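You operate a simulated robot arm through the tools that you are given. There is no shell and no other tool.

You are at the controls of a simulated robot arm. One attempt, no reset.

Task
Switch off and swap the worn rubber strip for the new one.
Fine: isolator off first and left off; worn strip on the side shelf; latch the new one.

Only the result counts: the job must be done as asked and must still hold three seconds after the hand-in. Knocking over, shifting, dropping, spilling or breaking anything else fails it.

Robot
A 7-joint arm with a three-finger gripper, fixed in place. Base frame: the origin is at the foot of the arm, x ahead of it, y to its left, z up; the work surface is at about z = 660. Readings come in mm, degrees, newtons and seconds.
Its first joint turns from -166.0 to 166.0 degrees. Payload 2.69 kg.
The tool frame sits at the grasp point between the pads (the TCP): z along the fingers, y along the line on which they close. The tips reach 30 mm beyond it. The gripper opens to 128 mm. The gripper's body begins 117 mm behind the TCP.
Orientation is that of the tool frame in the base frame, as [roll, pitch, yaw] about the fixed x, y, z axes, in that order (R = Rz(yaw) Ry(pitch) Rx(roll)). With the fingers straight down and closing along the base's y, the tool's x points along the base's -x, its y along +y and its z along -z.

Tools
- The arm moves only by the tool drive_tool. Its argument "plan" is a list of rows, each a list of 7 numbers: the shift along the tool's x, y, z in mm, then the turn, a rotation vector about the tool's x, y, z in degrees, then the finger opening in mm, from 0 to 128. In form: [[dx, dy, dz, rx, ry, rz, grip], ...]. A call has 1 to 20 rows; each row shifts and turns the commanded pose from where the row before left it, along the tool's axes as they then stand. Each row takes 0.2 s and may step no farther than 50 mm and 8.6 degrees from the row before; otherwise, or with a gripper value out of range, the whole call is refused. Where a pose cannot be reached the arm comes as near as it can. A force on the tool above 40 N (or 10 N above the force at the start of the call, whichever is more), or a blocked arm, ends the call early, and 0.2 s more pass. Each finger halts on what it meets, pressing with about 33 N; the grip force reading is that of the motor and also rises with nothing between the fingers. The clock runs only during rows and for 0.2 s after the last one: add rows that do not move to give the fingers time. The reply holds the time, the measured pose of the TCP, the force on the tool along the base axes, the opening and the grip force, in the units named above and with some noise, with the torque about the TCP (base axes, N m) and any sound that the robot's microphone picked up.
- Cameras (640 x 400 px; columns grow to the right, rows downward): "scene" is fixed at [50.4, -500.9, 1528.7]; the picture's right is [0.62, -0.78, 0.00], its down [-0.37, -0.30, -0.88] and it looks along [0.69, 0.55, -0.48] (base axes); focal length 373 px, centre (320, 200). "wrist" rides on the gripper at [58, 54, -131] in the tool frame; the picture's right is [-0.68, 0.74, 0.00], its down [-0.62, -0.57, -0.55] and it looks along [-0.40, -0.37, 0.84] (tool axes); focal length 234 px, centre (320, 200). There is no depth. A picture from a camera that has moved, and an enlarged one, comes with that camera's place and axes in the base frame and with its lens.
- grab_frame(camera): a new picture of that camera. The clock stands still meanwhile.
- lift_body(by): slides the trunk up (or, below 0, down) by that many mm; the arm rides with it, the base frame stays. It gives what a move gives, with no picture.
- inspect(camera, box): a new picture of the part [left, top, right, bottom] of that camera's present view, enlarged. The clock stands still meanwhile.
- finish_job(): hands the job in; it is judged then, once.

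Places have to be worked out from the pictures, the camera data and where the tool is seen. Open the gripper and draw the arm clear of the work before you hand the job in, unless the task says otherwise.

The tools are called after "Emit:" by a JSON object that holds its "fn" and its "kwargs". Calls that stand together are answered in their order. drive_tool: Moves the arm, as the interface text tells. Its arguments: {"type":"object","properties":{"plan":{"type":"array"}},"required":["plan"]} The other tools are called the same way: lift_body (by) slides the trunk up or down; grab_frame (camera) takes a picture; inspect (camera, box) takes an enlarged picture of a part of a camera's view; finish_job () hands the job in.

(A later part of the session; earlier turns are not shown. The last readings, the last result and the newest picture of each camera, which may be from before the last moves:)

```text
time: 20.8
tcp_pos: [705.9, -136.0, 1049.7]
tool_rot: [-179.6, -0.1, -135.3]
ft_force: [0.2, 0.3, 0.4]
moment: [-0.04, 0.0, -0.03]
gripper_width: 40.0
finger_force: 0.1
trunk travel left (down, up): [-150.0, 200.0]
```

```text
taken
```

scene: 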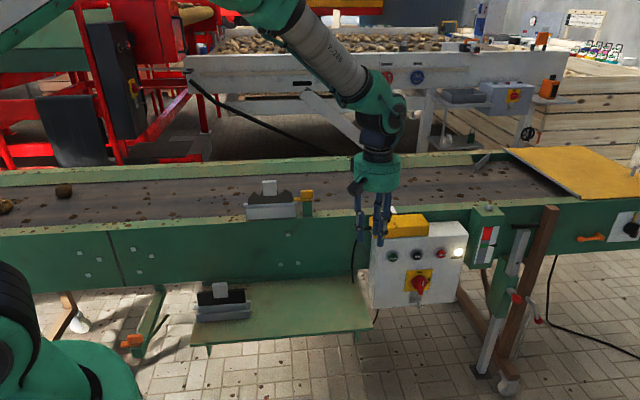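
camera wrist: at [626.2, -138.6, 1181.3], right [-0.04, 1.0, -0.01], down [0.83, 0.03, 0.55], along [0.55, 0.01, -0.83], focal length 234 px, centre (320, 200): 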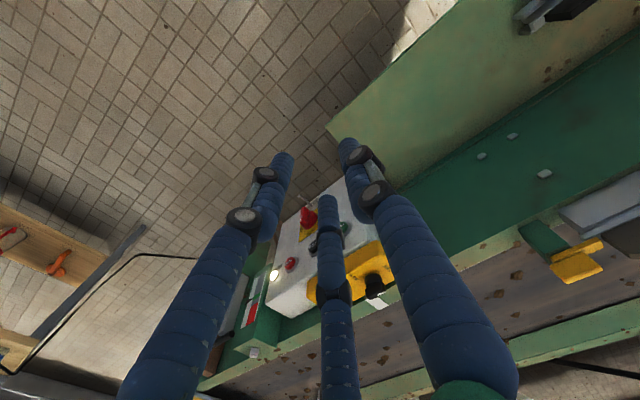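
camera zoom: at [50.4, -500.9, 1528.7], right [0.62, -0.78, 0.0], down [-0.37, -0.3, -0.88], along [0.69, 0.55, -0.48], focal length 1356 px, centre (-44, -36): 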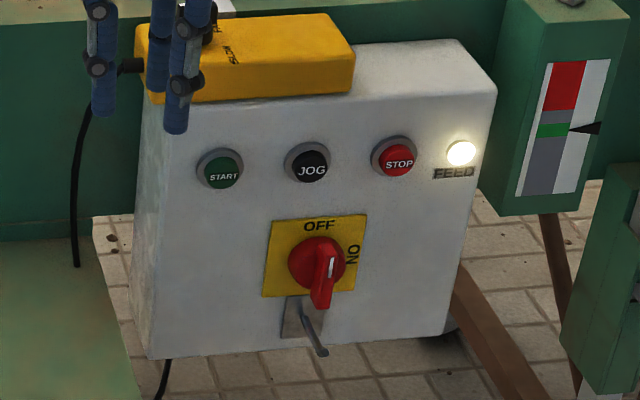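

The second row was over the step limit and nothing moved. I'll resend with smaller steps.

Emit:
{"fn": "drive_tool", "kwargs": {"plan": [[-10, 5, -30, -0.4, 0, 0, 60], [-35, 13, -30, 0, 0, 0, 60], [-46, 17.4, 0, 0, 0, 0, 60], [-46, 17.4, 0, 0, 0, 0, 60], [-46, 17.4, 0, 0, 0, 0, 60], [-46, 17.4, 0, 0, 0, 0, 60], [-46, 17.4, 0, 0, 0, 0, 60], [-46, 17.4, 0, 0, 0, 0, 60], [-10, 3.5, 0, 0, 0, 0, 60], [0, 0, 0, 0, 0, 8.15, 60], [0, 0, 0, 0, 0, 8.15, 60], [0, 0, 0, 0, 0, 8.15, 60], [0, 0, 0, 0, 0, 8.15, 60], [0, 0, 0, 0, 0, 8.15, 60], [0, 0, 0, 0, 0, 8.15, 60], [0, 0, 0, 0, 0, 8.15, 60], [0, 0, 0, 0, 0, 8.15, 60], [0, 0, 0, 0, 0, 8.15, 60], [0, 0, 0, 0, 0, 8.15, 60], [0, 0, 0, 0, 0, 8.15, 60]]}}

Emit:
{"fn": "grab_frame", "kwargs": {"camera": "wrist"}}

Emit:
{"fn": "grab_frame", "kwargs": {"camera": "scene"}}

```text
time: 25.0
tcp_pos: [853.7, 185.9, 1111.5]
tool_rot: [180.0, -0.1, 134.8]
ft_force: [0.2, 0.0, 0.7]
moment: [-0.02, 0.0, 0.01]
gripper_width: 60.3
finger_force: 0.0
trunk travel left (down, up): [-150.0, 200.0]
```

```text
taken
camera wrist: at [849.8, 264.9, 1242.5], right [1.0, 0.04, 0.0], down [0.03, -0.84, 0.55], along [0.02, -0.55, -0.84], focal length 234 px, centre (320, 200)
```

wrist: 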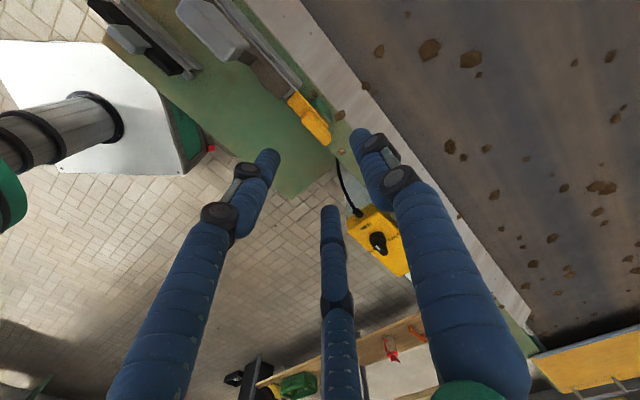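

```text
taken
```

scene: 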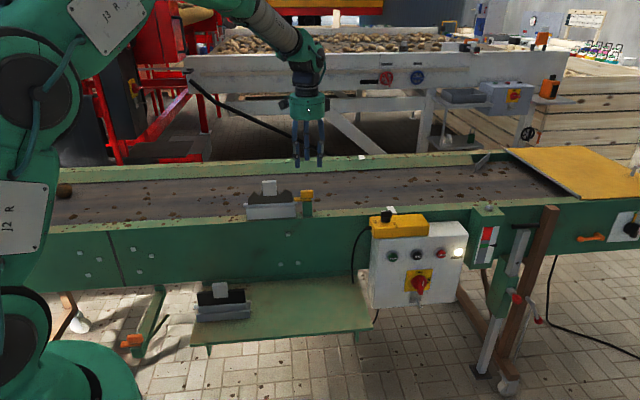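

Emit:
{"fn": "inspect", "kwargs": {"camera": "wrist", "box": [260, 60, 360, 160]}}

Emit:
{"fn": "inspect", "kwargs": {"camera": "wrist", "box": [150, 0, 320, 120]}}

```text
4.00 times, centred on (310, 110) of wrist
camera zoom: at [849.8, 264.9, 1242.5], right [1.0, 0.04, 0.0], down [0.03, -0.84, 0.55], along [0.02, -0.55, -0.84], focal length 937 px, centre (360, 560)
```

zoom: 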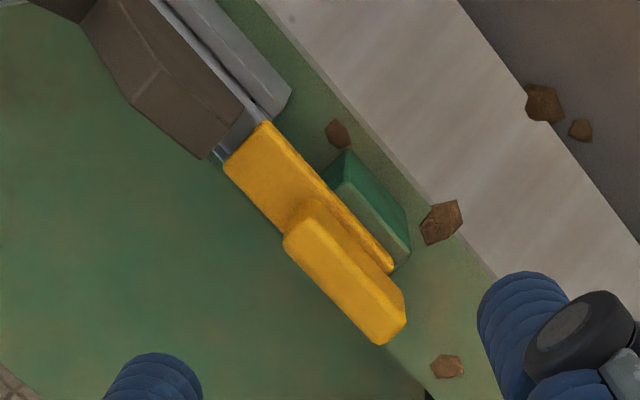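

```text
3.33 times, centred on (235, 60) of wrist
camera zoom: at [849.8, 264.9, 1242.5], right [1.0, 0.04, 0.0], down [0.03, -0.84, 0.55], along [0.02, -0.55, -0.84], focal length 781 px, centre (603, 667)
```

zoom: 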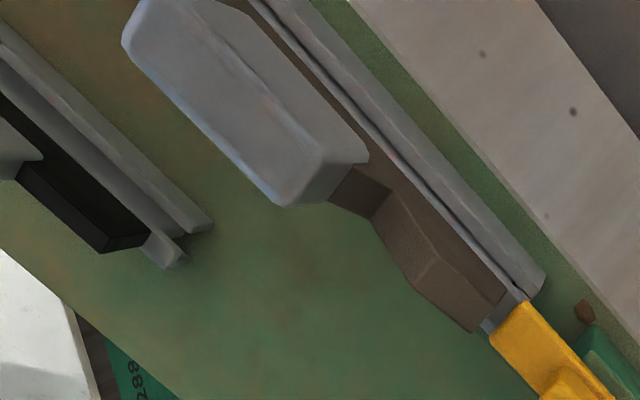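

From above: latch arm spans e1 424–479, block e1 448–488 × e2 728–738.5, top z≈987, post centred around e1≈464. I'll descend over the block with the tips stopping just above the arm (TCP z≈996).

Emit:
{"fn": "drive_tool", "kwargs": {"plan": [[4.2, -1.4, 38, 0, 0, -0.2, 50], [0, 0, 38, 0, 0, 0, 50], [0, 0, 30, 0, 0, 0, 50], [0, 0, 9.5, 0, 0, 0, 50], [0, 0, 0, 0, 0, 0, 50]]}}

Emit:
{"fn": "grab_frame", "kwargs": {"camera": "wrist"}}

Emit:
{"fn": "inspect", "kwargs": {"camera": "scene", "box": [265, 150, 345, 220]}}

```text
time: 26.2
tcp_pos: [847.5, 189.4, 997.4]
tool_rot: [179.9, 0.0, 135.1]
ft_force: [0.4, 0.1, 0.3]
moment: [-0.01, -0.01, 0.02]
gripper_width: 50.1
finger_force: 0.1
trunk travel left (down, up): [-150.0, 200.0]
```

```text
taken
camera wrist: at [845.1, 267.8, 1128.5], right [1.0, 0.05, 0.0], down [0.04, -0.84, 0.55], along [0.03, -0.55, -0.84], focal length 234 px, centre (320, 200)
```

wrist: 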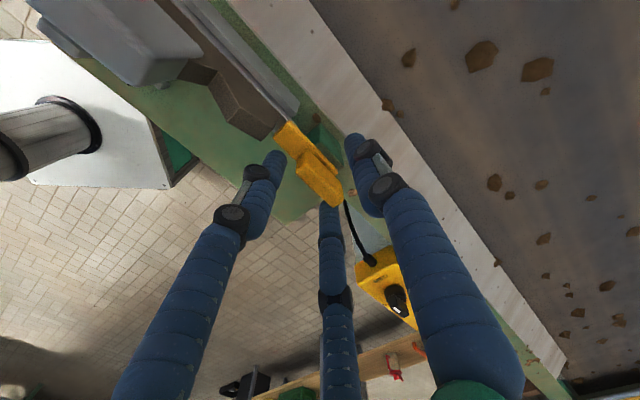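

```text
5.71 times, centred on (305, 185) of scene
camera zoom: at [50.4, -500.9, 1528.7], right [0.62, -0.78, 0.0], down [-0.37, -0.3, -0.88], along [0.69, 0.55, -0.48], focal length 2131 px, centre (406, 286)
```

zoom: 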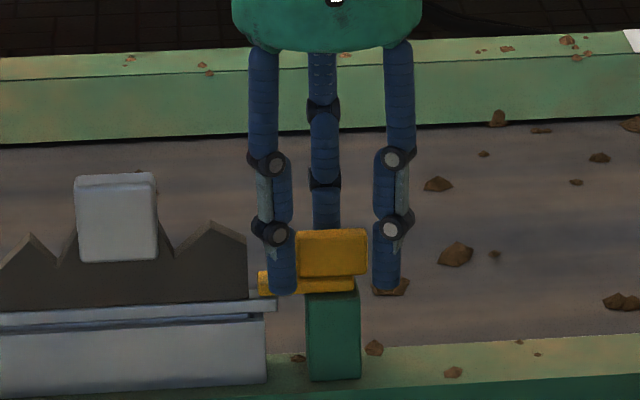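

Three fingers straddle the block without contact. Closing on the block and reading the width.

Emit:
{"fn": "drive_tool", "kwargs": {"plan": [[0, 0, 0, 0, 0, 0, 10], [0, 0, 0, 0, 0, 0, 10], [0, 0, 0, 0, 0, 0, 10], [0, 0, 0, 0, 0, 0, 10]]}}

Emit:
{"fn": "grab_frame", "kwargs": {"camera": "wrist"}}

Emit:
{"fn": "inspect", "kwargs": {"camera": "scene", "box": [265, 150, 345, 220]}}

```text
time: 27.2
tcp_pos: [847.3, 190.3, 997.4]
tool_rot: [-179.9, 0.0, 135.2]
ft_force: [-30.1, 13.4, -3.4]
moment: [0.21, 0.97, 0.0]
gripper_width: 31.7
finger_force: 16.2
trunk travel left (down, up): [-150.0, 200.0]
```

```text
taken
camera wrist: at [843.1, 269.0, 1128.2], right [1.0, 0.05, 0.0], down [0.04, -0.83, 0.55], along [0.02, -0.55, -0.84], focal length 234 px, centre (320, 200)
```

wrist: 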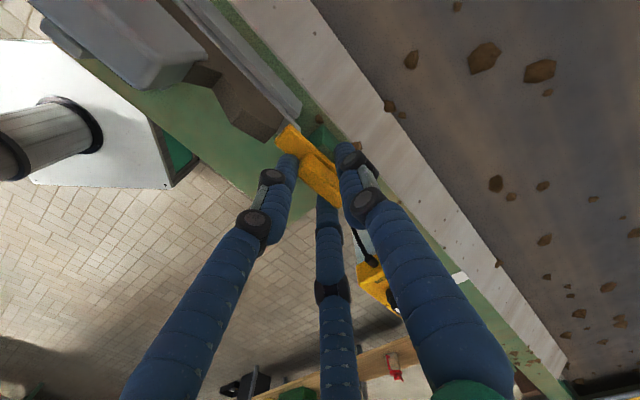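

```text
5.71 times, centred on (305, 185) of scene
camera zoom: at [50.4, -500.9, 1528.7], right [0.62, -0.78, 0.0], down [-0.37, -0.3, -0.88], along [0.69, 0.55, -0.48], focal length 2131 px, centre (406, 286)
```

zoom: 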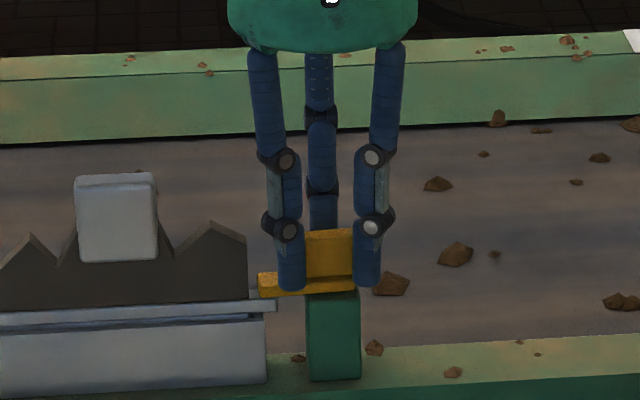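

Width stopped at 31.7 with a sideways load: the front two fingers are hitting the block's end corners rather than its faces (the hand behaves as the visible three-finger hand). I'll reopen, shift ~5 mm toward the front and re-close so the rear finger and the two front fingers pinch the faces.

Emit:
{"fn": "drive_tool", "kwargs": {"plan": [[0, 0, 0, 0, 0, 0, 50], [0, 0, 0, 0, 0, 0, 50], [-1.7, -4.8, 0, 0, 0, 0, 50], [0, 0, 0, 0, 0, 0, 50]]}}

Emit:
{"fn": "drive_tool", "kwargs": {"plan": [[0, 0, 0, 0, 0, 0, 34], [0, 0, 0, 0, 0, 0, 28], [0, 0, 0, 0, 0, 0, 22], [0, 0, 0, 0, 0, 0, 16], [0, 0, 0, 0, 0, 0, 12], [0, 0, 0, 0, 0, 0, 12]]}}

Emit:
{"fn": "grab_frame", "kwargs": {"camera": "wrist"}}

Emit:
{"fn": "inspect", "kwargs": {"camera": "scene", "box": [265, 150, 345, 220]}}

```text
time: 28.2
tcp_pos: [846.9, 183.7, 998.3]
tool_rot: [-180.0, 0.1, 135.3]
ft_force: [0.3, 0.1, 0.2]
moment: [0.03, 0.0, -0.02]
gripper_width: 50.2
finger_force: 0.1
trunk travel left (down, up): [-150.0, 200.0]
```

```text
time: 29.6
tcp_pos: [847.1, 182.9, 997.9]
tool_rot: [-180.0, 0.0, 135.2]
ft_force: [3.9, 4.7, -1.7]
moment: [0.27, -0.18, -0.02]
gripper_width: 20.2
finger_force: 44.8
trunk travel left (down, up): [-150.0, 200.0]
```

```text
taken
camera wrist: at [843.5, 263.2, 1128.5], right [1.0, 0.05, 0.0], down [0.04, -0.84, 0.55], along [0.03, -0.55, -0.84], focal length 234 px, centre (320, 200)
```

wrist: 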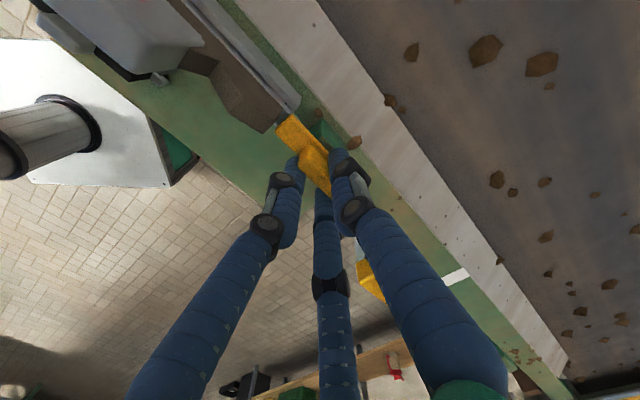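

```text
5.71 times, centred on (305, 185) of scene
camera zoom: at [50.4, -500.9, 1528.7], right [0.62, -0.78, 0.0], down [-0.37, -0.3, -0.88], along [0.69, 0.55, -0.48], focal length 2131 px, centre (406, 286)
```

zoom: 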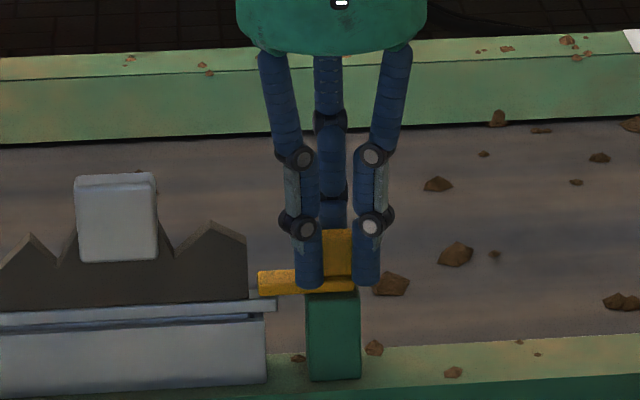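

Grip achieved on the block faces (width 20, 45 N). Now I test-turn the latch 15° counter-clockwise about the post and watch the moment.

Emit:
{"fn": "drive_tool", "kwargs": {"plan": [[-0.71, 0.52, 0, 0, 0, -7.5, 12], [-0.71, 0.52, 0, 0, 0, -7.5, 12], [0, 0, 0, 0, 0, 0, 12]]}}

Emit:
{"fn": "grab_frame", "kwargs": {"camera": "wrist"}}

Emit:
{"fn": "inspect", "kwargs": {"camera": "scene", "box": [265, 150, 345, 220]}}

```text
time: 30.4
tcp_pos: [847.6, 184.3, 996.1]
tool_rot: [180.0, 0.1, 150.2]
ft_force: [2.1, 14.7, 4.7]
moment: [0.75, 0.41, 0.0]
gripper_width: 20.2
finger_force: 45.0
trunk travel left (down, up): [-150.0, 200.0]
```

```text
taken
camera wrist: at [824.2, 259.2, 1128.5], right [0.95, 0.3, 0.0], down [0.25, -0.8, 0.55], along [0.17, -0.52, -0.84], focal length 234 px, centre (320, 200)
```

wrist: 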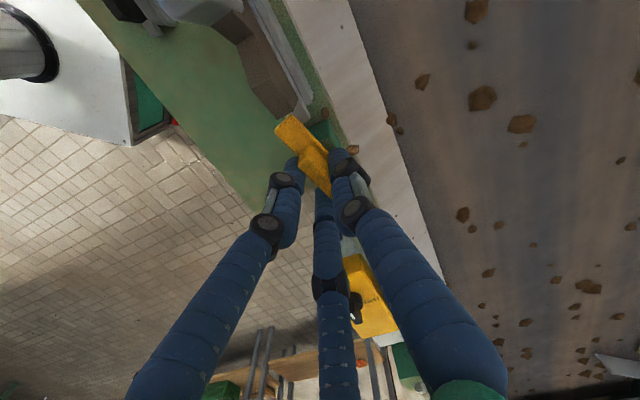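

```text
5.71 times, centred on (305, 185) of scene
camera zoom: at [50.4, -500.9, 1528.7], right [0.62, -0.78, 0.0], down [-0.37, -0.3, -0.88], along [0.69, 0.55, -0.48], focal length 2131 px, centre (406, 286)
```

zoom: 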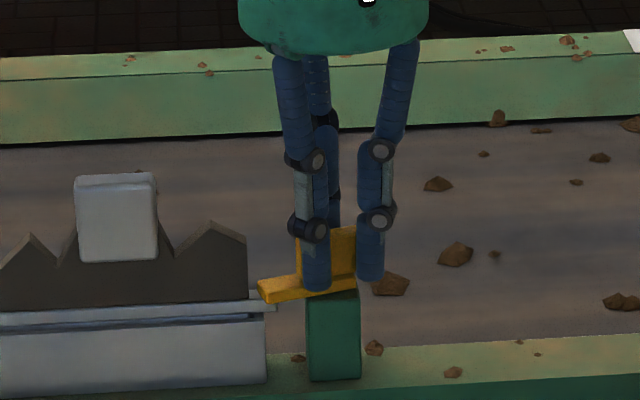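

The latch turns freely (no resisting moment), swinging toward the front. I'll continue turning with a slightly corrected pivot.

Emit:
{"fn": "drive_tool", "kwargs": {"plan": [[0.4, 2.4, 0, 0, 0, -7.5, 12], [-0.66, 0.74, 0, 0, 0, -7.5, 12], [-0.66, 0.74, 0, 0, 0, -7.5, 12], [0, 0, 0, 0, 0, 0, 12]]}}

Emit:
{"fn": "inspect", "kwargs": {"camera": "scene", "box": [265, 150, 345, 220]}}

```text
time: 31.4
tcp_pos: [850.8, 184.4, 996.6]
tool_rot: [180.0, 0.1, 172.7]
ft_force: [-5.8, -18.9, 6.9]
moment: [-0.31, -0.77, 0.06]
gripper_width: 20.5
finger_force: 44.8
trunk travel left (down, up): [-150.0, 200.0]
```

```text
5.71 times, centred on (305, 185) of scene
camera zoom: at [50.4, -500.9, 1528.7], right [0.62, -0.78, 0.0], down [-0.37, -0.3, -0.88], along [0.69, 0.55, -0.48], focal length 2131 px, centre (406, 286)
```

zoom: 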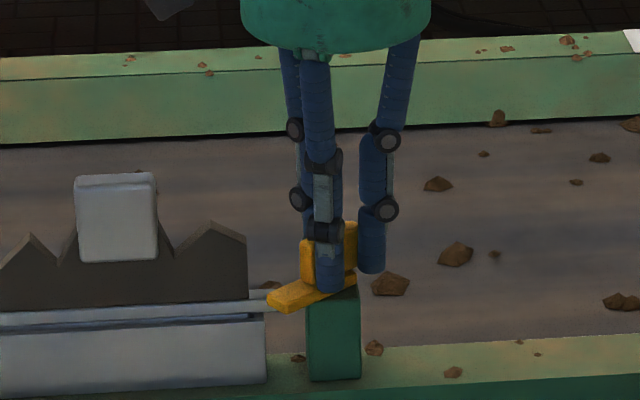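

37° turned with only modest side load; my pivot correction slightly overshot. Continuing to 90° with a corrected arc.

Emit:
{"fn": "drive_tool", "kwargs": {"plan": [[0.3, -1.9, 0, 0, 0, -7.5, 12], [-0.45, 0.45, 0, 0, 0, -7.5, 12], [-0.45, 0.45, 0, 0, 0, -7.5, 12], [-0.45, 0.45, 0, 0, 0, -7.5, 12], [-0.45, 0.45, 0, 0, 0, -7.5, 12], [-0.45, 0.45, 0, 0, 0, -7.5, 12], [-0.45, 0.45, 0, 0, 0, -7.5, 12], [0, 0, 0, 0, 0, 0, 12]]}}

Emit:
{"fn": "inspect", "kwargs": {"camera": "scene", "box": [265, 150, 345, 220]}}

Emit:
{"fn": "grab_frame", "kwargs": {"camera": "wrist"}}

```text
time: 33.2
tcp_pos: [854.0, 187.7, 996.4]
tool_rot: [-180.0, 0.2, -134.9]
ft_force: [15.1, -24.4, 16.7]
moment: [-0.36, -0.16, -0.08]
gripper_width: 20.1
finger_force: 45.1
trunk travel left (down, up): [-150.0, 200.0]
```

```text
5.71 times, centred on (305, 185) of scene
camera zoom: at [50.4, -500.9, 1528.7], right [0.62, -0.78, 0.0], down [-0.37, -0.3, -0.88], along [0.69, 0.55, -0.48], focal length 2131 px, centre (406, 286)
```

zoom: 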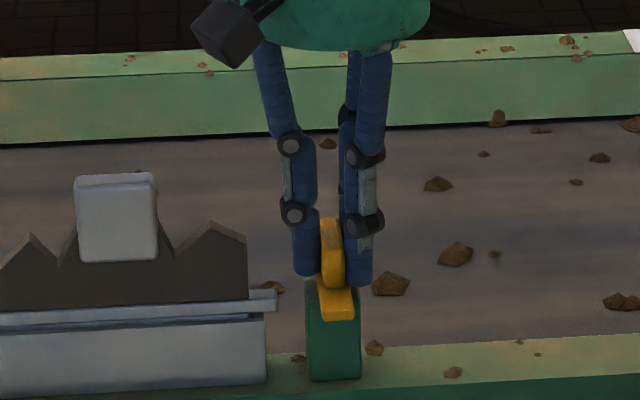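

```text
taken
camera wrist: at [774.0, 183.1, 1128.2], right [-0.05, 1.0, 0.0], down [0.83, 0.04, 0.55], along [0.55, 0.03, -0.83], focal length 234 px, centre (320, 200)
```

wrist: 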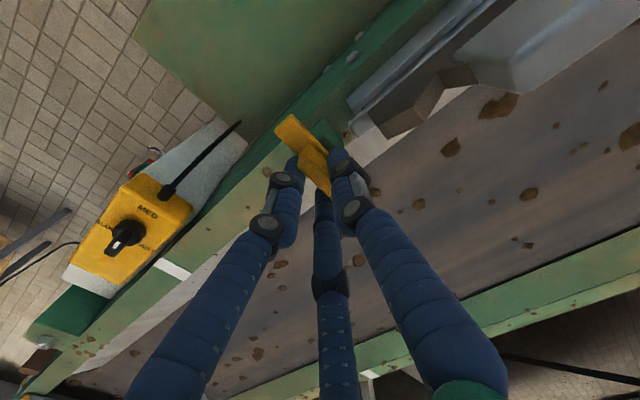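

The latch is turned 90° and its arm now points to the front, clear of the strip's end. Releasing and lifting straight up.

Emit:
{"fn": "drive_tool", "kwargs": {"plan": [[0, 0, 0, 0, 0, 0, 30], [0, 0, 0, 0, 0, 0, 40], [0, 0, -30, 0, 0, 0, 40], [0, 0, -45, 0, 0, 0, 40], [0, 0, -45, 0, 0, 0, 60], [0, 0, 0, 0, 0, 0, 60]]}}

Emit:
{"fn": "inspect", "kwargs": {"camera": "scene", "box": [235, 160, 325, 225]}}

Emit:
{"fn": "grab_frame", "kwargs": {"camera": "wrist"}}

```text
time: 34.6
tcp_pos: [852.7, 188.1, 1117.9]
tool_rot: [180.0, 0.0, -134.7]
ft_force: [-0.6, -0.2, -0.9]
moment: [0.02, -0.04, 0.0]
gripper_width: 60.2
finger_force: 0.0
trunk travel left (down, up): [-150.0, 200.0]
```

```text
6.15 times, centred on (280, 192) of scene
camera zoom: at [50.4, -500.9, 1528.7], right [0.62, -0.78, 0.0], down [-0.37, -0.3, -0.88], along [0.69, 0.55, -0.48], focal length 2295 px, centre (566, 246)
```

zoom: 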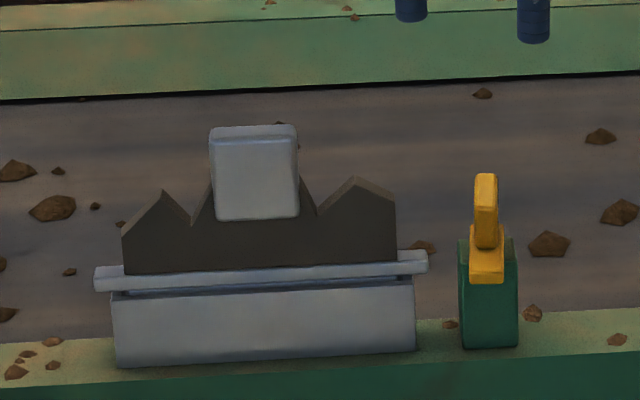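

```text
taken
camera wrist: at [772.8, 184.2, 1249.6], right [-0.05, 1.0, 0.0], down [0.83, 0.04, 0.55], along [0.55, 0.02, -0.84], focal length 234 px, centre (320, 200)
```

wrist: 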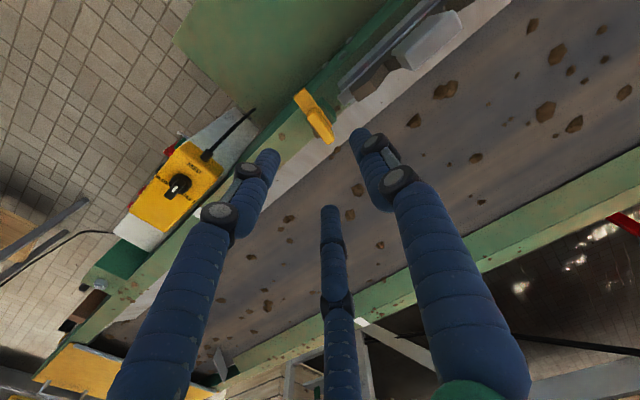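

The latch is open. Now measuring the worn strip's tab from this view before grasping it.

Emit:
{"fn": "inspect", "kwargs": {"camera": "wrist", "box": [330, 0, 480, 110]}}

Emit:
{"fn": "inspect", "kwargs": {"camera": "wrist", "box": [280, 70, 360, 160]}}

```text
3.64 times, centred on (405, 55) of wrist
camera zoom: at [772.8, 184.2, 1249.6], right [-0.05, 1.0, 0.0], down [0.83, 0.04, 0.55], along [0.55, 0.02, -0.84], focal length 852 px, centre (11, 727)
```

zoom: 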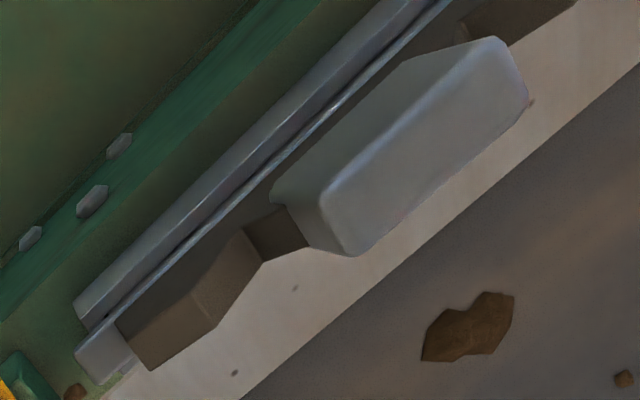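

```text
4.44 times, centred on (320, 115) of wrist
camera zoom: at [772.8, 184.2, 1249.6], right [-0.05, 1.0, 0.0], down [0.83, 0.04, 0.55], along [0.55, 0.02, -0.84], focal length 1041 px, centre (320, 578)
```

zoom: 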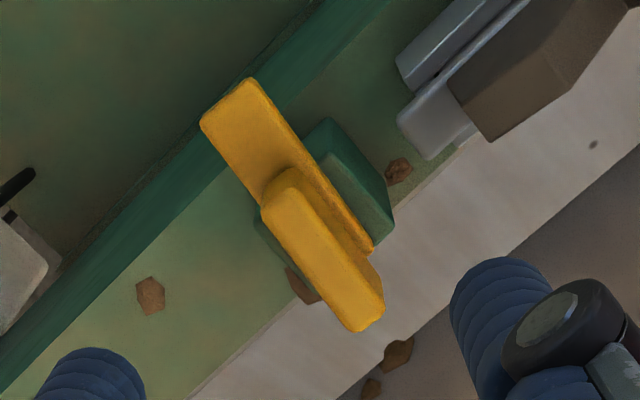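

The tab measures about 43 mm (e1 327–369) by 16 mm (e2 726–741), z≈981–1027, centre e1≈348, e2≈733.6. I'll go above it and turn the hand so the rear finger and two front fingers will pinch its faces.

Emit:
{"fn": "drive_tool", "kwargs": {"plan": [[2.5, 40.7, 0, 0, 0, 0, 60], [2.5, 40.7, 0, 0, 0, 0, 60], [2.5, 40.6, 0, 0, 0, 0, 60], [0, 0, 0, 0, 0, 8.21, 60], [0, 0, 0, 0, 0, 8.21, 60], [0, 0, 0, 0, 0, 8.21, 60], [0, 0, 0, 0, 0, 8.21, 60], [0, 0, 0, 0, 0, 8.21, 60], [0, 0, 0, 0, 0, 8.21, 60], [0, 0, 0, 0, 0, 8.21, 60], [0, 0, 0, 0, 0, 8.21, 60], [0, 0, 0, 0, 0, 8.21, 60], [0, 0, 0, 0, 0, 8.21, 60], [0, 0, 0, 0, 0, 8.21, 60], [0, 0, 0, 0, 0, 0, 60]]}}

Emit:
{"fn": "grab_frame", "kwargs": {"camera": "wrist"}}

Emit:
{"fn": "inspect", "kwargs": {"camera": "wrist", "box": [260, 80, 380, 200]}}

```text
time: 37.8
tcp_pos: [761.5, 268.8, 1116.1]
tool_rot: [180.0, 0.0, 134.8]
ft_force: [0.2, -0.2, 0.1]
moment: [0.01, -0.02, 0.01]
gripper_width: 59.9
finger_force: 0.2
trunk travel left (down, up): [-150.0, 200.0]
```

```text
taken
camera wrist: at [757.8, 348.5, 1247.3], right [1.0, 0.04, 0.0], down [0.03, -0.84, 0.55], along [0.02, -0.55, -0.84], focal length 234 px, centre (320, 200)
```

wrist: 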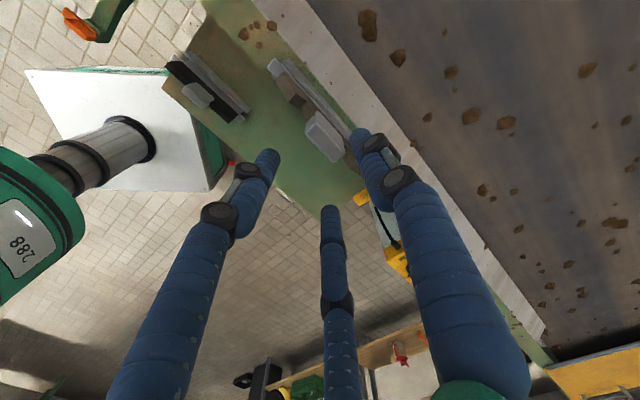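

```text
3.33 times, centred on (320, 140) of wrist
camera zoom: at [757.8, 348.5, 1247.3], right [1.0, 0.04, 0.0], down [0.03, -0.84, 0.55], along [0.02, -0.55, -0.84], focal length 781 px, centre (320, 400)
```

zoom: 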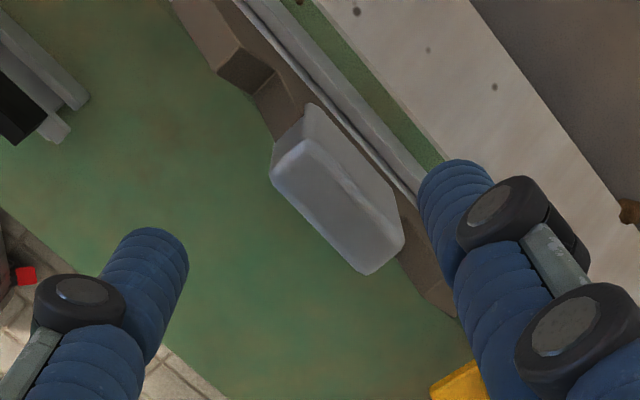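

The tab centre agrees (e1≈349, front face e2≈726). Descending with opening 50 to TCP z≈1018, then closing gradually.

Emit:
{"fn": "drive_tool", "kwargs": {"plan": [[-0.4, 0, 40, 0, 0, -0.2, 50], [0, 0, 40, 0, 0, 0, 50], [0, 0, 18, 0, 0, 0, 50], [0, 0, 0, 0, 0, 0, 50]]}}

Emit:
{"fn": "drive_tool", "kwargs": {"plan": [[0, 0, 0, 0, 0, 0, 40], [0, 0, 0, 0, 0, 0, 34], [0, 0, 0, 0, 0, 0, 28], [0, 0, 0, 0, 0, 0, 22], [0, 0, 0, 0, 0, 0, 18], [0, 0, 0, 0, 0, 0, 18]]}}

Emit:
{"fn": "inspect", "kwargs": {"camera": "scene", "box": [235, 140, 325, 225]}}

Emit:
{"fn": "grab_frame", "kwargs": {"camera": "wrist"}}

```text
time: 38.8
tcp_pos: [762.1, 269.1, 1017.9]
tool_rot: [180.0, 0.1, 135.1]
ft_force: [0.2, -0.1, -0.4]
moment: [0.03, -0.03, 0.02]
gripper_width: 49.7
finger_force: 0.1
trunk travel left (down, up): [-150.0, 200.0]
```

```text
time: 40.2
tcp_pos: [762.3, 269.0, 1018.9]
tool_rot: [-179.9, -0.1, 135.1]
ft_force: [-0.4, -0.3, 0.6]
moment: [-0.07, 0.03, -0.02]
gripper_width: 27.6
finger_force: 32.8
trunk travel left (down, up): [-150.0, 200.0]
```

```text
4.71 times, centred on (280, 182) of scene
camera zoom: at [50.4, -500.9, 1528.7], right [0.62, -0.78, 0.0], down [-0.37, -0.3, -0.88], along [0.69, 0.55, -0.48], focal length 1755 px, centre (508, 282)
```

zoom: 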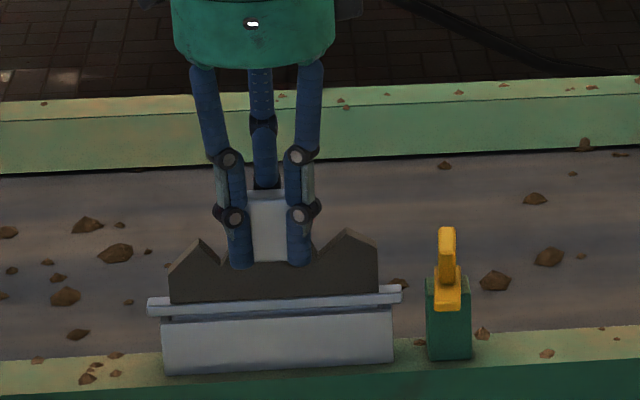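

```text
taken
camera wrist: at [758.8, 348.0, 1149.5], right [1.0, 0.04, 0.0], down [0.04, -0.84, 0.55], along [0.02, -0.55, -0.84], focal length 234 px, centre (320, 200)
```

wrist: 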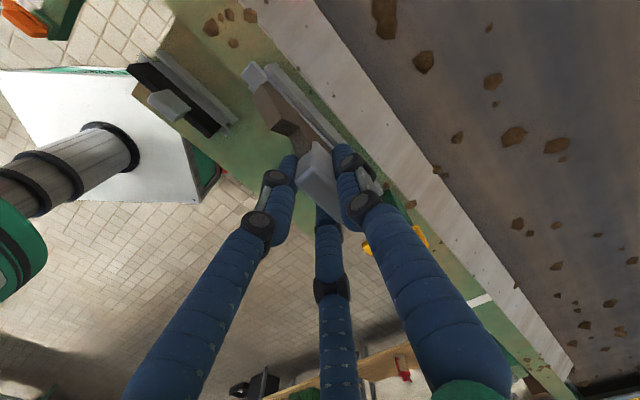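

Clean grip (27.6 mm, 33 N, no side load) at TCP (762.3, 269.0, 1018.9) — this is my reference seat pose. Lifting straight up slowly and checking the forces.

Emit:
{"fn": "drive_tool", "kwargs": {"plan": [[0, 0, -5, 0, 0, 0, 16], [0, 0, -8, 0, 0, 0, 16], [0, 0, -10, 0, 0, 0, 16], [0, 0, 0, 0, 0, 0, 16]]}}

Emit:
{"fn": "inspect", "kwargs": {"camera": "scene", "box": [235, 140, 325, 225]}}

```text
time: 41.2
tcp_pos: [760.7, 268.7, 1041.4]
tool_rot: [-180.0, 0.1, 135.0]
ft_force: [0.2, -0.1, -1.1]
moment: [-0.02, -0.01, -0.01]
gripper_width: 28.0
finger_force: 32.7
trunk travel left (down, up): [-150.0, 200.0]
```

```text
4.71 times, centred on (280, 182) of scene
camera zoom: at [50.4, -500.9, 1528.7], right [0.62, -0.78, 0.0], down [-0.37, -0.3, -0.88], along [0.69, 0.55, -0.48], focal length 1755 px, centre (508, 282)
```

zoom: 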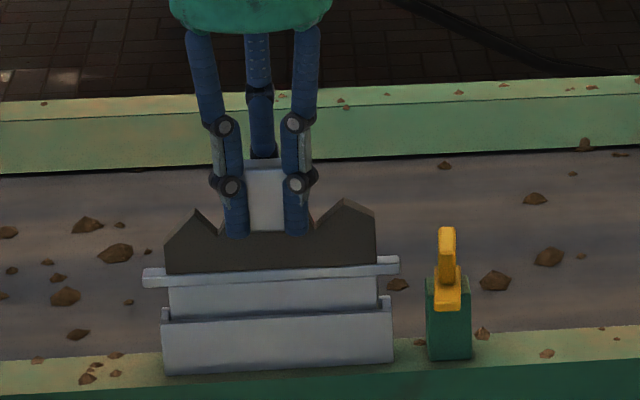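

It lifts freely; the tongue is sliding out of the channel. Continuing up until clear.

Emit:
{"fn": "drive_tool", "kwargs": {"plan": [[0, 0, -20, 0, 0, 0, 16], [0, 0, -30, 0, 0, 0, 16], [0, 0, -35, 0, 0, 0, 16], [0, 0, -35, 0, 0, 0, 16], [0, 0, 0, 0, 0, 0, 16]]}}

Emit:
{"fn": "inspect", "kwargs": {"camera": "scene", "box": [225, 100, 335, 225]}}

Emit:
{"fn": "inspect", "kwargs": {"camera": "scene", "box": [240, 185, 310, 225]}}

```text
time: 42.4
tcp_pos: [759.7, 267.8, 1159.9]
tool_rot: [-179.9, -0.1, 135.0]
ft_force: [-0.3, -0.3, -0.7]
moment: [0.0, -0.03, 0.0]
gripper_width: 27.7
finger_force: 32.9
trunk travel left (down, up): [-150.0, 200.0]
```

```text
3.20 times, centred on (280, 162) of scene
camera zoom: at [50.4, -500.9, 1528.7], right [0.62, -0.78, 0.0], down [-0.37, -0.3, -0.88], along [0.69, 0.55, -0.48], focal length 1194 px, centre (448, 320)
```

zoom: 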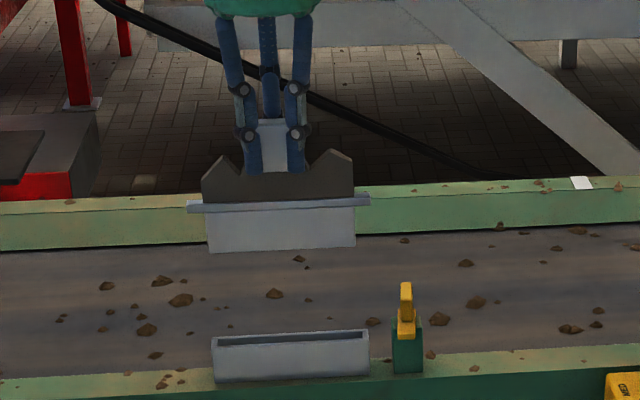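

```text
9.14 times, centred on (275, 205) of scene
camera zoom: at [50.4, -500.9, 1528.7], right [0.62, -0.78, 0.0], down [-0.37, -0.3, -0.88], along [0.69, 0.55, -0.48], focal length 3410 px, centre (731, 154)
```

zoom: 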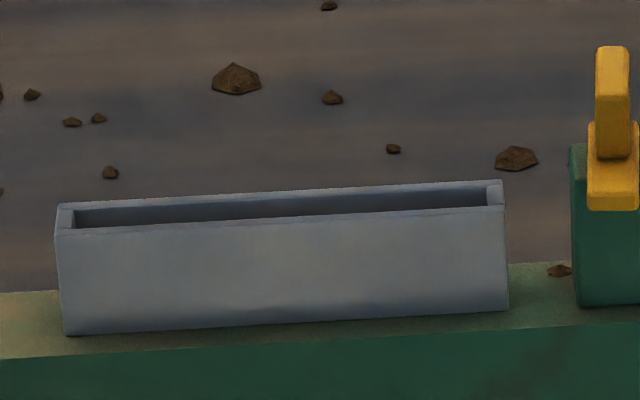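

The worn strip is out: blade, bar and a ~45 mm tongue; its bottom is about 124 mm below the TCP, and the holder is a closed rectangular pocket. I'll carry it forward over the shelf's free area (e1≈420, e2≈578), staying high over the latch.

Emit:
{"fn": "drive_tool", "kwargs": {"plan": [[0, -35, 0, 0, 0, 0, 16], [-18, -40, 0, 0, 0, 0, 16], [-27, -38, 0, 0, 0, 0, 16], [-27, -38, 0, 0, 0, 0, 16], [0, 0, 0, 0, 0, 0, 16], [0, 0, 40, 0, 0, 0, 16], [0, 0, 45, 0, 0, 0, 16], [0, 0, 45, 0, 0, 0, 16], [0, 0, 45, 0, 0, 0, 16], [0, 0, 0, 0, 0, 0, 16]]}}

Emit:
{"fn": "grab_frame", "kwargs": {"camera": "wrist"}}

Emit:
{"fn": "grab_frame", "kwargs": {"camera": "scene"}}

```text
time: 44.6
tcp_pos: [705.7, 110.9, 985.1]
tool_rot: [179.9, 0.0, 134.9]
ft_force: [-0.1, -0.2, -2.1]
moment: [-0.03, 0.12, 0.0]
gripper_width: 27.7
finger_force: 32.7
trunk travel left (down, up): [-150.0, 200.0]
```

```text
taken
camera wrist: at [702.3, 189.9, 1116.0], right [1.0, 0.04, 0.0], down [0.04, -0.84, 0.55], along [0.02, -0.55, -0.84], focal length 234 px, centre (320, 200)
```

wrist: 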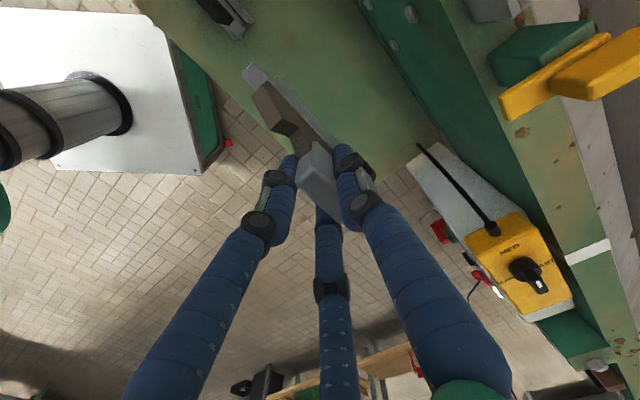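

```text
taken
```

scene: 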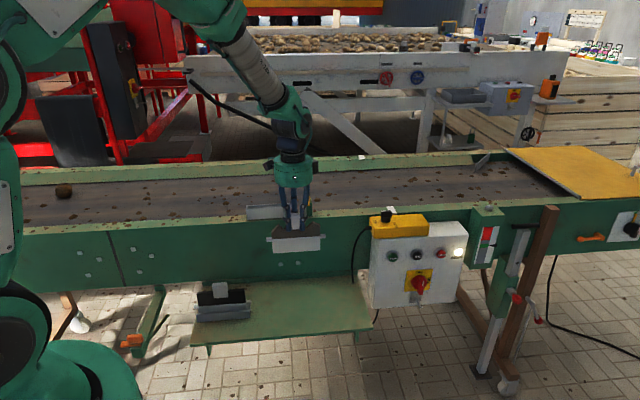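

Positioned over the free part of the shelf. Descending to just above the surface.

Emit:
{"fn": "drive_tool", "kwargs": {"plan": [[0, 0, 45, 0, 0, 0, 16], [0, 0, 45, 0, 0, 0, 16], [0, 0, 45, 0, 0, 0, 16], [0, 0, 35, 0, 0, 0, 16], [0, 0, 0, 0, 0, 0, 16]]}}

Emit:
{"fn": "inspect", "kwargs": {"camera": "scene", "box": [180, 220, 390, 350]}}

Emit:
{"fn": "grab_frame", "kwargs": {"camera": "scene"}}

```text
time: 45.8
tcp_pos: [704.3, 111.5, 817.2]
tool_rot: [-180.0, -0.1, 135.0]
ft_force: [0.4, 0.7, -1.9]
moment: [-0.03, 0.04, -0.03]
gripper_width: 27.7
finger_force: 32.9
trunk travel left (down, up): [-150.0, 200.0]
```

```text
3.05 times, centred on (285, 285) of scene
camera zoom: at [50.4, -500.9, 1528.7], right [0.62, -0.78, 0.0], down [-0.37, -0.3, -0.88], along [0.69, 0.55, -0.48], focal length 1137 px, centre (427, -59)
```

zoom: 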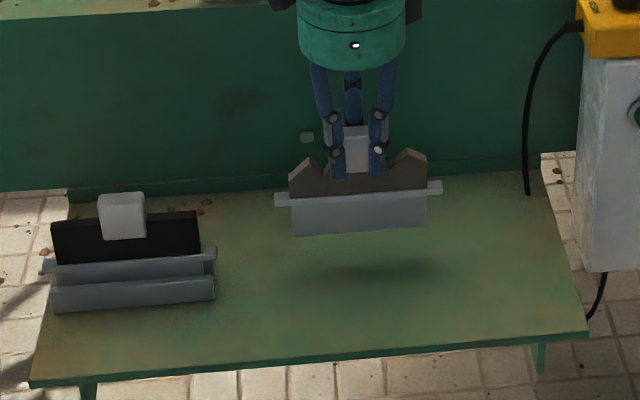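

```text
taken
```

scene: 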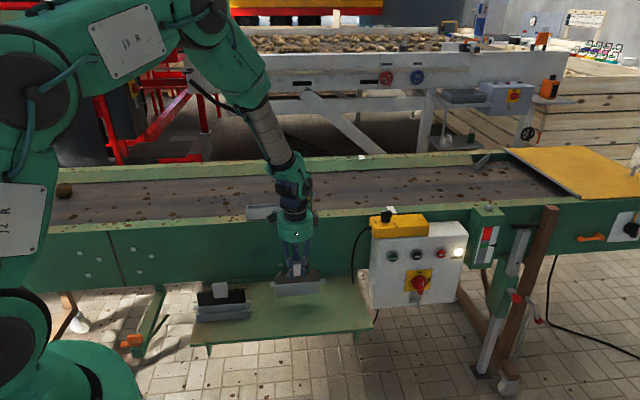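

About 30 mm above the shelf. Lowering slowly until a light contact registers.

Emit:
{"fn": "drive_tool", "kwargs": {"plan": [[0, 0, 12, 0, 0, 0, 16], [0, 0, 8, 0, 0, 0, 16], [0, 0, 3, 0, 0, 0, 16], [0, 0, 0, 0, 0, 0, 16]]}}

Emit:
{"fn": "inspect", "kwargs": {"camera": "scene", "box": [250, 250, 340, 310]}}

```text
time: 46.8
tcp_pos: [703.6, 111.0, 794.4]
tool_rot: [179.9, 0.0, 135.0]
ft_force: [0.3, 0.1, -2.2]
moment: [0.0, 0.0, 0.03]
gripper_width: 27.7
finger_force: 33.2
trunk travel left (down, up): [-150.0, 200.0]
```

```text
6.67 times, centred on (295, 280) of scene
camera zoom: at [50.4, -500.9, 1528.7], right [0.62, -0.78, 0.0], down [-0.37, -0.3, -0.88], along [0.69, 0.55, -0.48], focal length 2486 px, centre (487, -333)
```

zoom: 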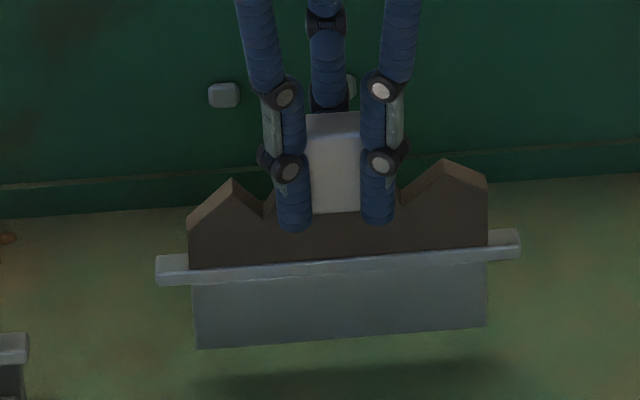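

Still a small gap to the shadow. Lowering in small steps.

Emit:
{"fn": "drive_tool", "kwargs": {"plan": [[0, 0, 4, 0, 0, 0, 16], [0, 0, 3, 0, 0, 0, 16], [0, 0, 0, 0, 0, 0, 16]]}}

Emit:
{"fn": "inspect", "kwargs": {"camera": "scene", "box": [250, 250, 340, 310]}}

```text
time: 47.6
tcp_pos: [705.4, 111.6, 788.1]
tool_rot: [180.0, -0.1, 134.9]
ft_force: [-0.3, -0.3, -1.5]
moment: [0.0, -0.04, 0.0]
gripper_width: 27.9
finger_force: 32.9
trunk travel left (down, up): [-150.0, 200.0]
```

```text
6.67 times, centred on (295, 280) of scene
camera zoom: at [50.4, -500.9, 1528.7], right [0.62, -0.78, 0.0], down [-0.37, -0.3, -0.88], along [0.69, 0.55, -0.48], focal length 2486 px, centre (487, -333)
```

zoom: 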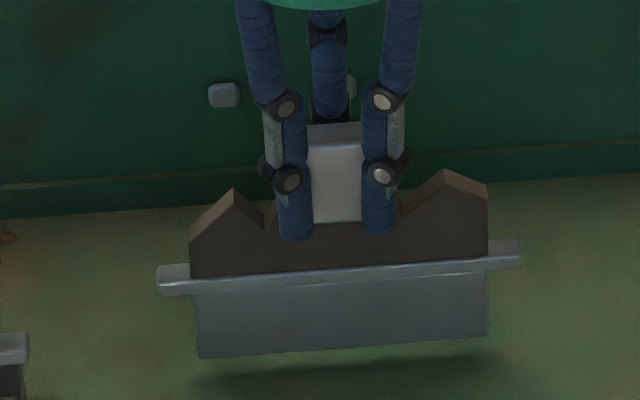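

Emit:
{"fn": "drive_tool", "kwargs": {"plan": [[0, 0, 3, 0, 0, 0, 16], [0, 0, 2, 0, 0, 0, 16], [0, 0, 0, 0, 0, 0, 16]]}}

Emit:
{"fn": "inspect", "kwargs": {"camera": "scene", "box": [265, 285, 325, 315]}}

```text
time: 48.4
tcp_pos: [705.0, 111.2, 781.3]
tool_rot: [179.9, 0.0, 135.1]
ft_force: [-0.3, 0.1, -2.1]
moment: [0.02, 0.01, -0.01]
gripper_width: 27.7
finger_force: 32.7
trunk travel left (down, up): [-150.0, 200.0]
```

```text
10.67 times, centred on (295, 300) of scene
camera zoom: at [50.4, -500.9, 1528.7], right [0.62, -0.78, 0.0], down [-0.37, -0.3, -0.88], along [0.69, 0.55, -0.48], focal length 3978 px, centre (587, -867)
```

zoom: 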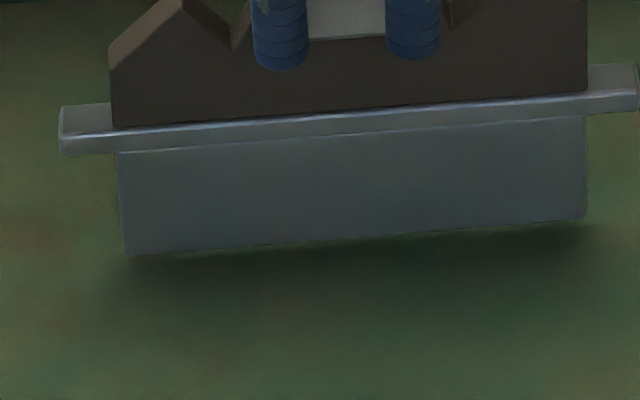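

Emit:
{"fn": "drive_tool", "kwargs": {"plan": [[0, 0, 2, 0, 0, 0, 16], [0, 0, 0, 0, 0, 0, 16]]}}

Emit:
{"fn": "drive_tool", "kwargs": {"plan": [[0, 0, 2, 0, 0, 0, 16], [0, 0, 0, 0, 0, 0, 16]]}}

Emit:
{"fn": "inspect", "kwargs": {"camera": "scene", "box": [265, 285, 325, 315]}}

```text
time: 49.0
tcp_pos: [705.5, 110.5, 778.4]
tool_rot: [-179.9, 0.1, 135.0]
ft_force: [0.4, 0.2, -1.6]
moment: [-0.02, 0.0, -0.03]
gripper_width: 27.6
finger_force: 33.1
trunk travel left (down, up): [-150.0, 200.0]
```

```text
time: 49.6
tcp_pos: [706.1, 112.1, 776.1]
tool_rot: [179.9, 0.1, 135.0]
ft_force: [0.4, -0.7, -1.4]
moment: [0.02, -0.01, -0.02]
gripper_width: 27.3
finger_force: 33.1
trunk travel left (down, up): [-150.0, 200.0]
```

```text
10.67 times, centred on (295, 300) of scene
camera zoom: at [50.4, -500.9, 1528.7], right [0.62, -0.78, 0.0], down [-0.37, -0.3, -0.88], along [0.69, 0.55, -0.48], focal length 3978 px, centre (587, -867)
```

zoom: 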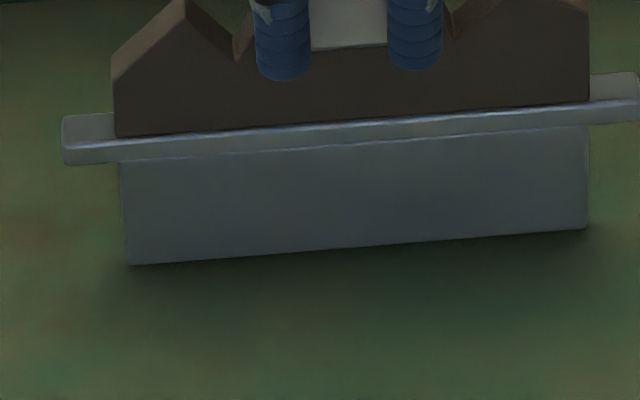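

No contact yet (force still about −1.5 N). Continuing downward in 2 mm steps.

Emit:
{"fn": "drive_tool", "kwargs": {"plan": [[0, 0, 2, 0, 0, 0, 16], [0, 0, 0, 0, 0, 0, 16]]}}

Emit:
{"fn": "drive_tool", "kwargs": {"plan": [[0, 0, 2, 0, 0, 0, 16], [0, 0, 0, 0, 0, 0, 16]]}}

Emit:
{"fn": "inspect", "kwargs": {"camera": "scene", "box": [265, 285, 325, 315]}}

```text
time: 50.2
tcp_pos: [706.2, 111.7, 775.0]
tool_rot: [180.0, 0.0, 135.0]
ft_force: [-0.2, 1.2, -1.7]
moment: [-0.03, 0.02, -0.02]
gripper_width: 27.4
finger_force: 32.9
trunk travel left (down, up): [-150.0, 200.0]
```

```text
time: 50.8
tcp_pos: [706.7, 110.8, 773.1]
tool_rot: [179.9, 0.1, 135.0]
ft_force: [-1.7, -1.6, 14.4]
moment: [0.23, 0.49, 0.06]
gripper_width: 27.8
finger_force: 33.0
trunk travel left (down, up): [-150.0, 200.0]
```

```text
10.67 times, centred on (295, 300) of scene
camera zoom: at [50.4, -500.9, 1528.7], right [0.62, -0.78, 0.0], down [-0.37, -0.3, -0.88], along [0.69, 0.55, -0.48], focal length 3978 px, centre (587, -867)
```

zoom: 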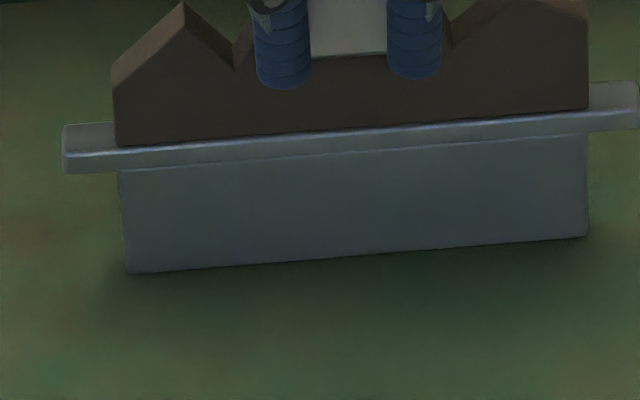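

Contact: +14 N at TCP z≈773. I'll relieve about 1 mm, then open gently and check that the strip stands.

Emit:
{"fn": "drive_tool", "kwargs": {"plan": [[0, 0, -0.9, 0, 0, 0, 16], [0, 0, 0, 0, 0, 0, 16], [0, 0, 0, 0, 0, 0, 29], [0, 0, 0, 0, 0, 0, 32], [0, 0, 0, 0, 0, 0, 36], [0, 0, 0, 0, 0, 0, 40]]}}

Emit:
{"fn": "inspect", "kwargs": {"camera": "scene", "box": [250, 250, 340, 310]}}

Emit:
{"fn": "inspect", "kwargs": {"camera": "wrist", "box": [220, 40, 420, 240]}}

```text
time: 52.2
tcp_pos: [704.2, 112.3, 773.7]
tool_rot: [180.0, -0.1, 135.0]
ft_force: [0.3, 0.7, 0.6]
moment: [0.01, -0.03, -0.02]
gripper_width: 39.9
finger_force: 0.1
trunk travel left (down, up): [-150.0, 200.0]
```

```text
6.67 times, centred on (295, 280) of scene
camera zoom: at [50.4, -500.9, 1528.7], right [0.62, -0.78, 0.0], down [-0.37, -0.3, -0.88], along [0.69, 0.55, -0.48], focal length 2486 px, centre (487, -333)
```

zoom: 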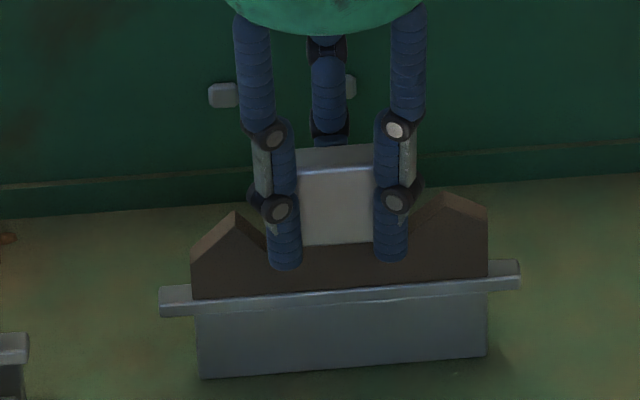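

```text
2.00 times, centred on (320, 140) of wrist
camera zoom: at [702.3, 190.7, 904.2], right [1.0, 0.04, 0.0], down [0.04, -0.84, 0.55], along [0.02, -0.55, -0.84], focal length 468 px, centre (320, 320)
```

zoom: 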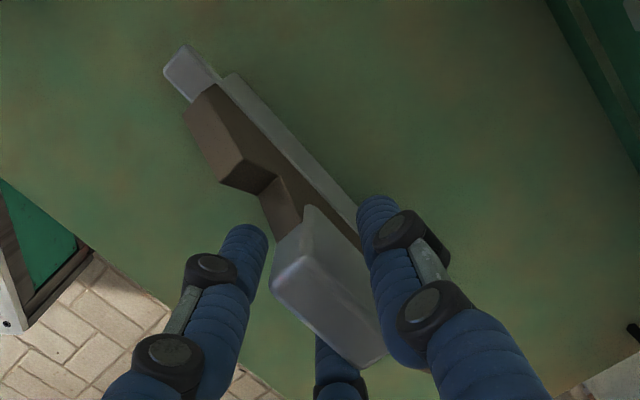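

The worn strip stands on its own on the shelf. Opening a bit more and rising straight up off the tab.

Emit:
{"fn": "drive_tool", "kwargs": {"plan": [[0, 0, 0, 0, 0, 0, 52], [0, 0, -10, 0, 0, 0, 52], [0, 0, -20, 0, 0, 0, 52], [0, 0, -35, 0, 0, 0, 52], [0, 0, -45, 0, 0, 0, 52], [0, 0, -45, 0, 0, 0, 52], [0, 0, 0, 0, 0, 0, 52]]}}

Emit:
{"fn": "inspect", "kwargs": {"camera": "scene", "box": [180, 220, 390, 350]}}

Emit:
{"fn": "grab_frame", "kwargs": {"camera": "wrist"}}

```text
time: 53.8
tcp_pos: [704.9, 112.5, 931.7]
tool_rot: [-179.9, 0.1, 135.2]
ft_force: [-0.2, 1.0, -0.1]
moment: [0.02, -0.06, -0.01]
gripper_width: 52.1
finger_force: 0.1
trunk travel left (down, up): [-150.0, 200.0]
```

```text
3.05 times, centred on (285, 285) of scene
camera zoom: at [50.4, -500.9, 1528.7], right [0.62, -0.78, 0.0], down [-0.37, -0.3, -0.88], along [0.69, 0.55, -0.48], focal length 1137 px, centre (427, -59)
```

zoom: 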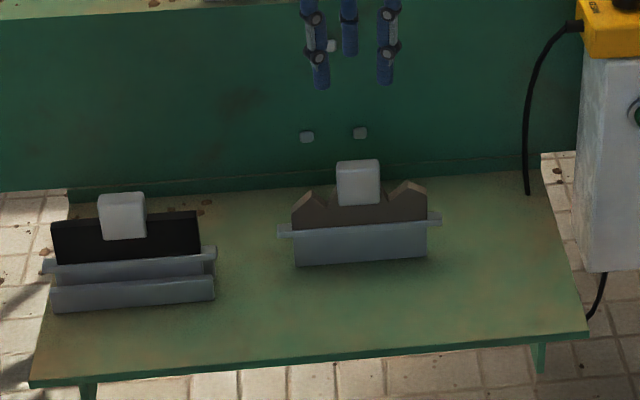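

```text
taken
camera wrist: at [702.0, 191.1, 1062.6], right [1.0, 0.04, 0.0], down [0.04, -0.84, 0.55], along [0.02, -0.55, -0.84], focal length 234 px, centre (320, 200)
```

wrist: 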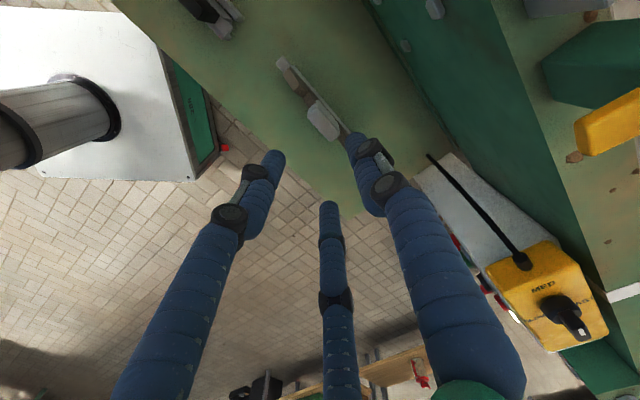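

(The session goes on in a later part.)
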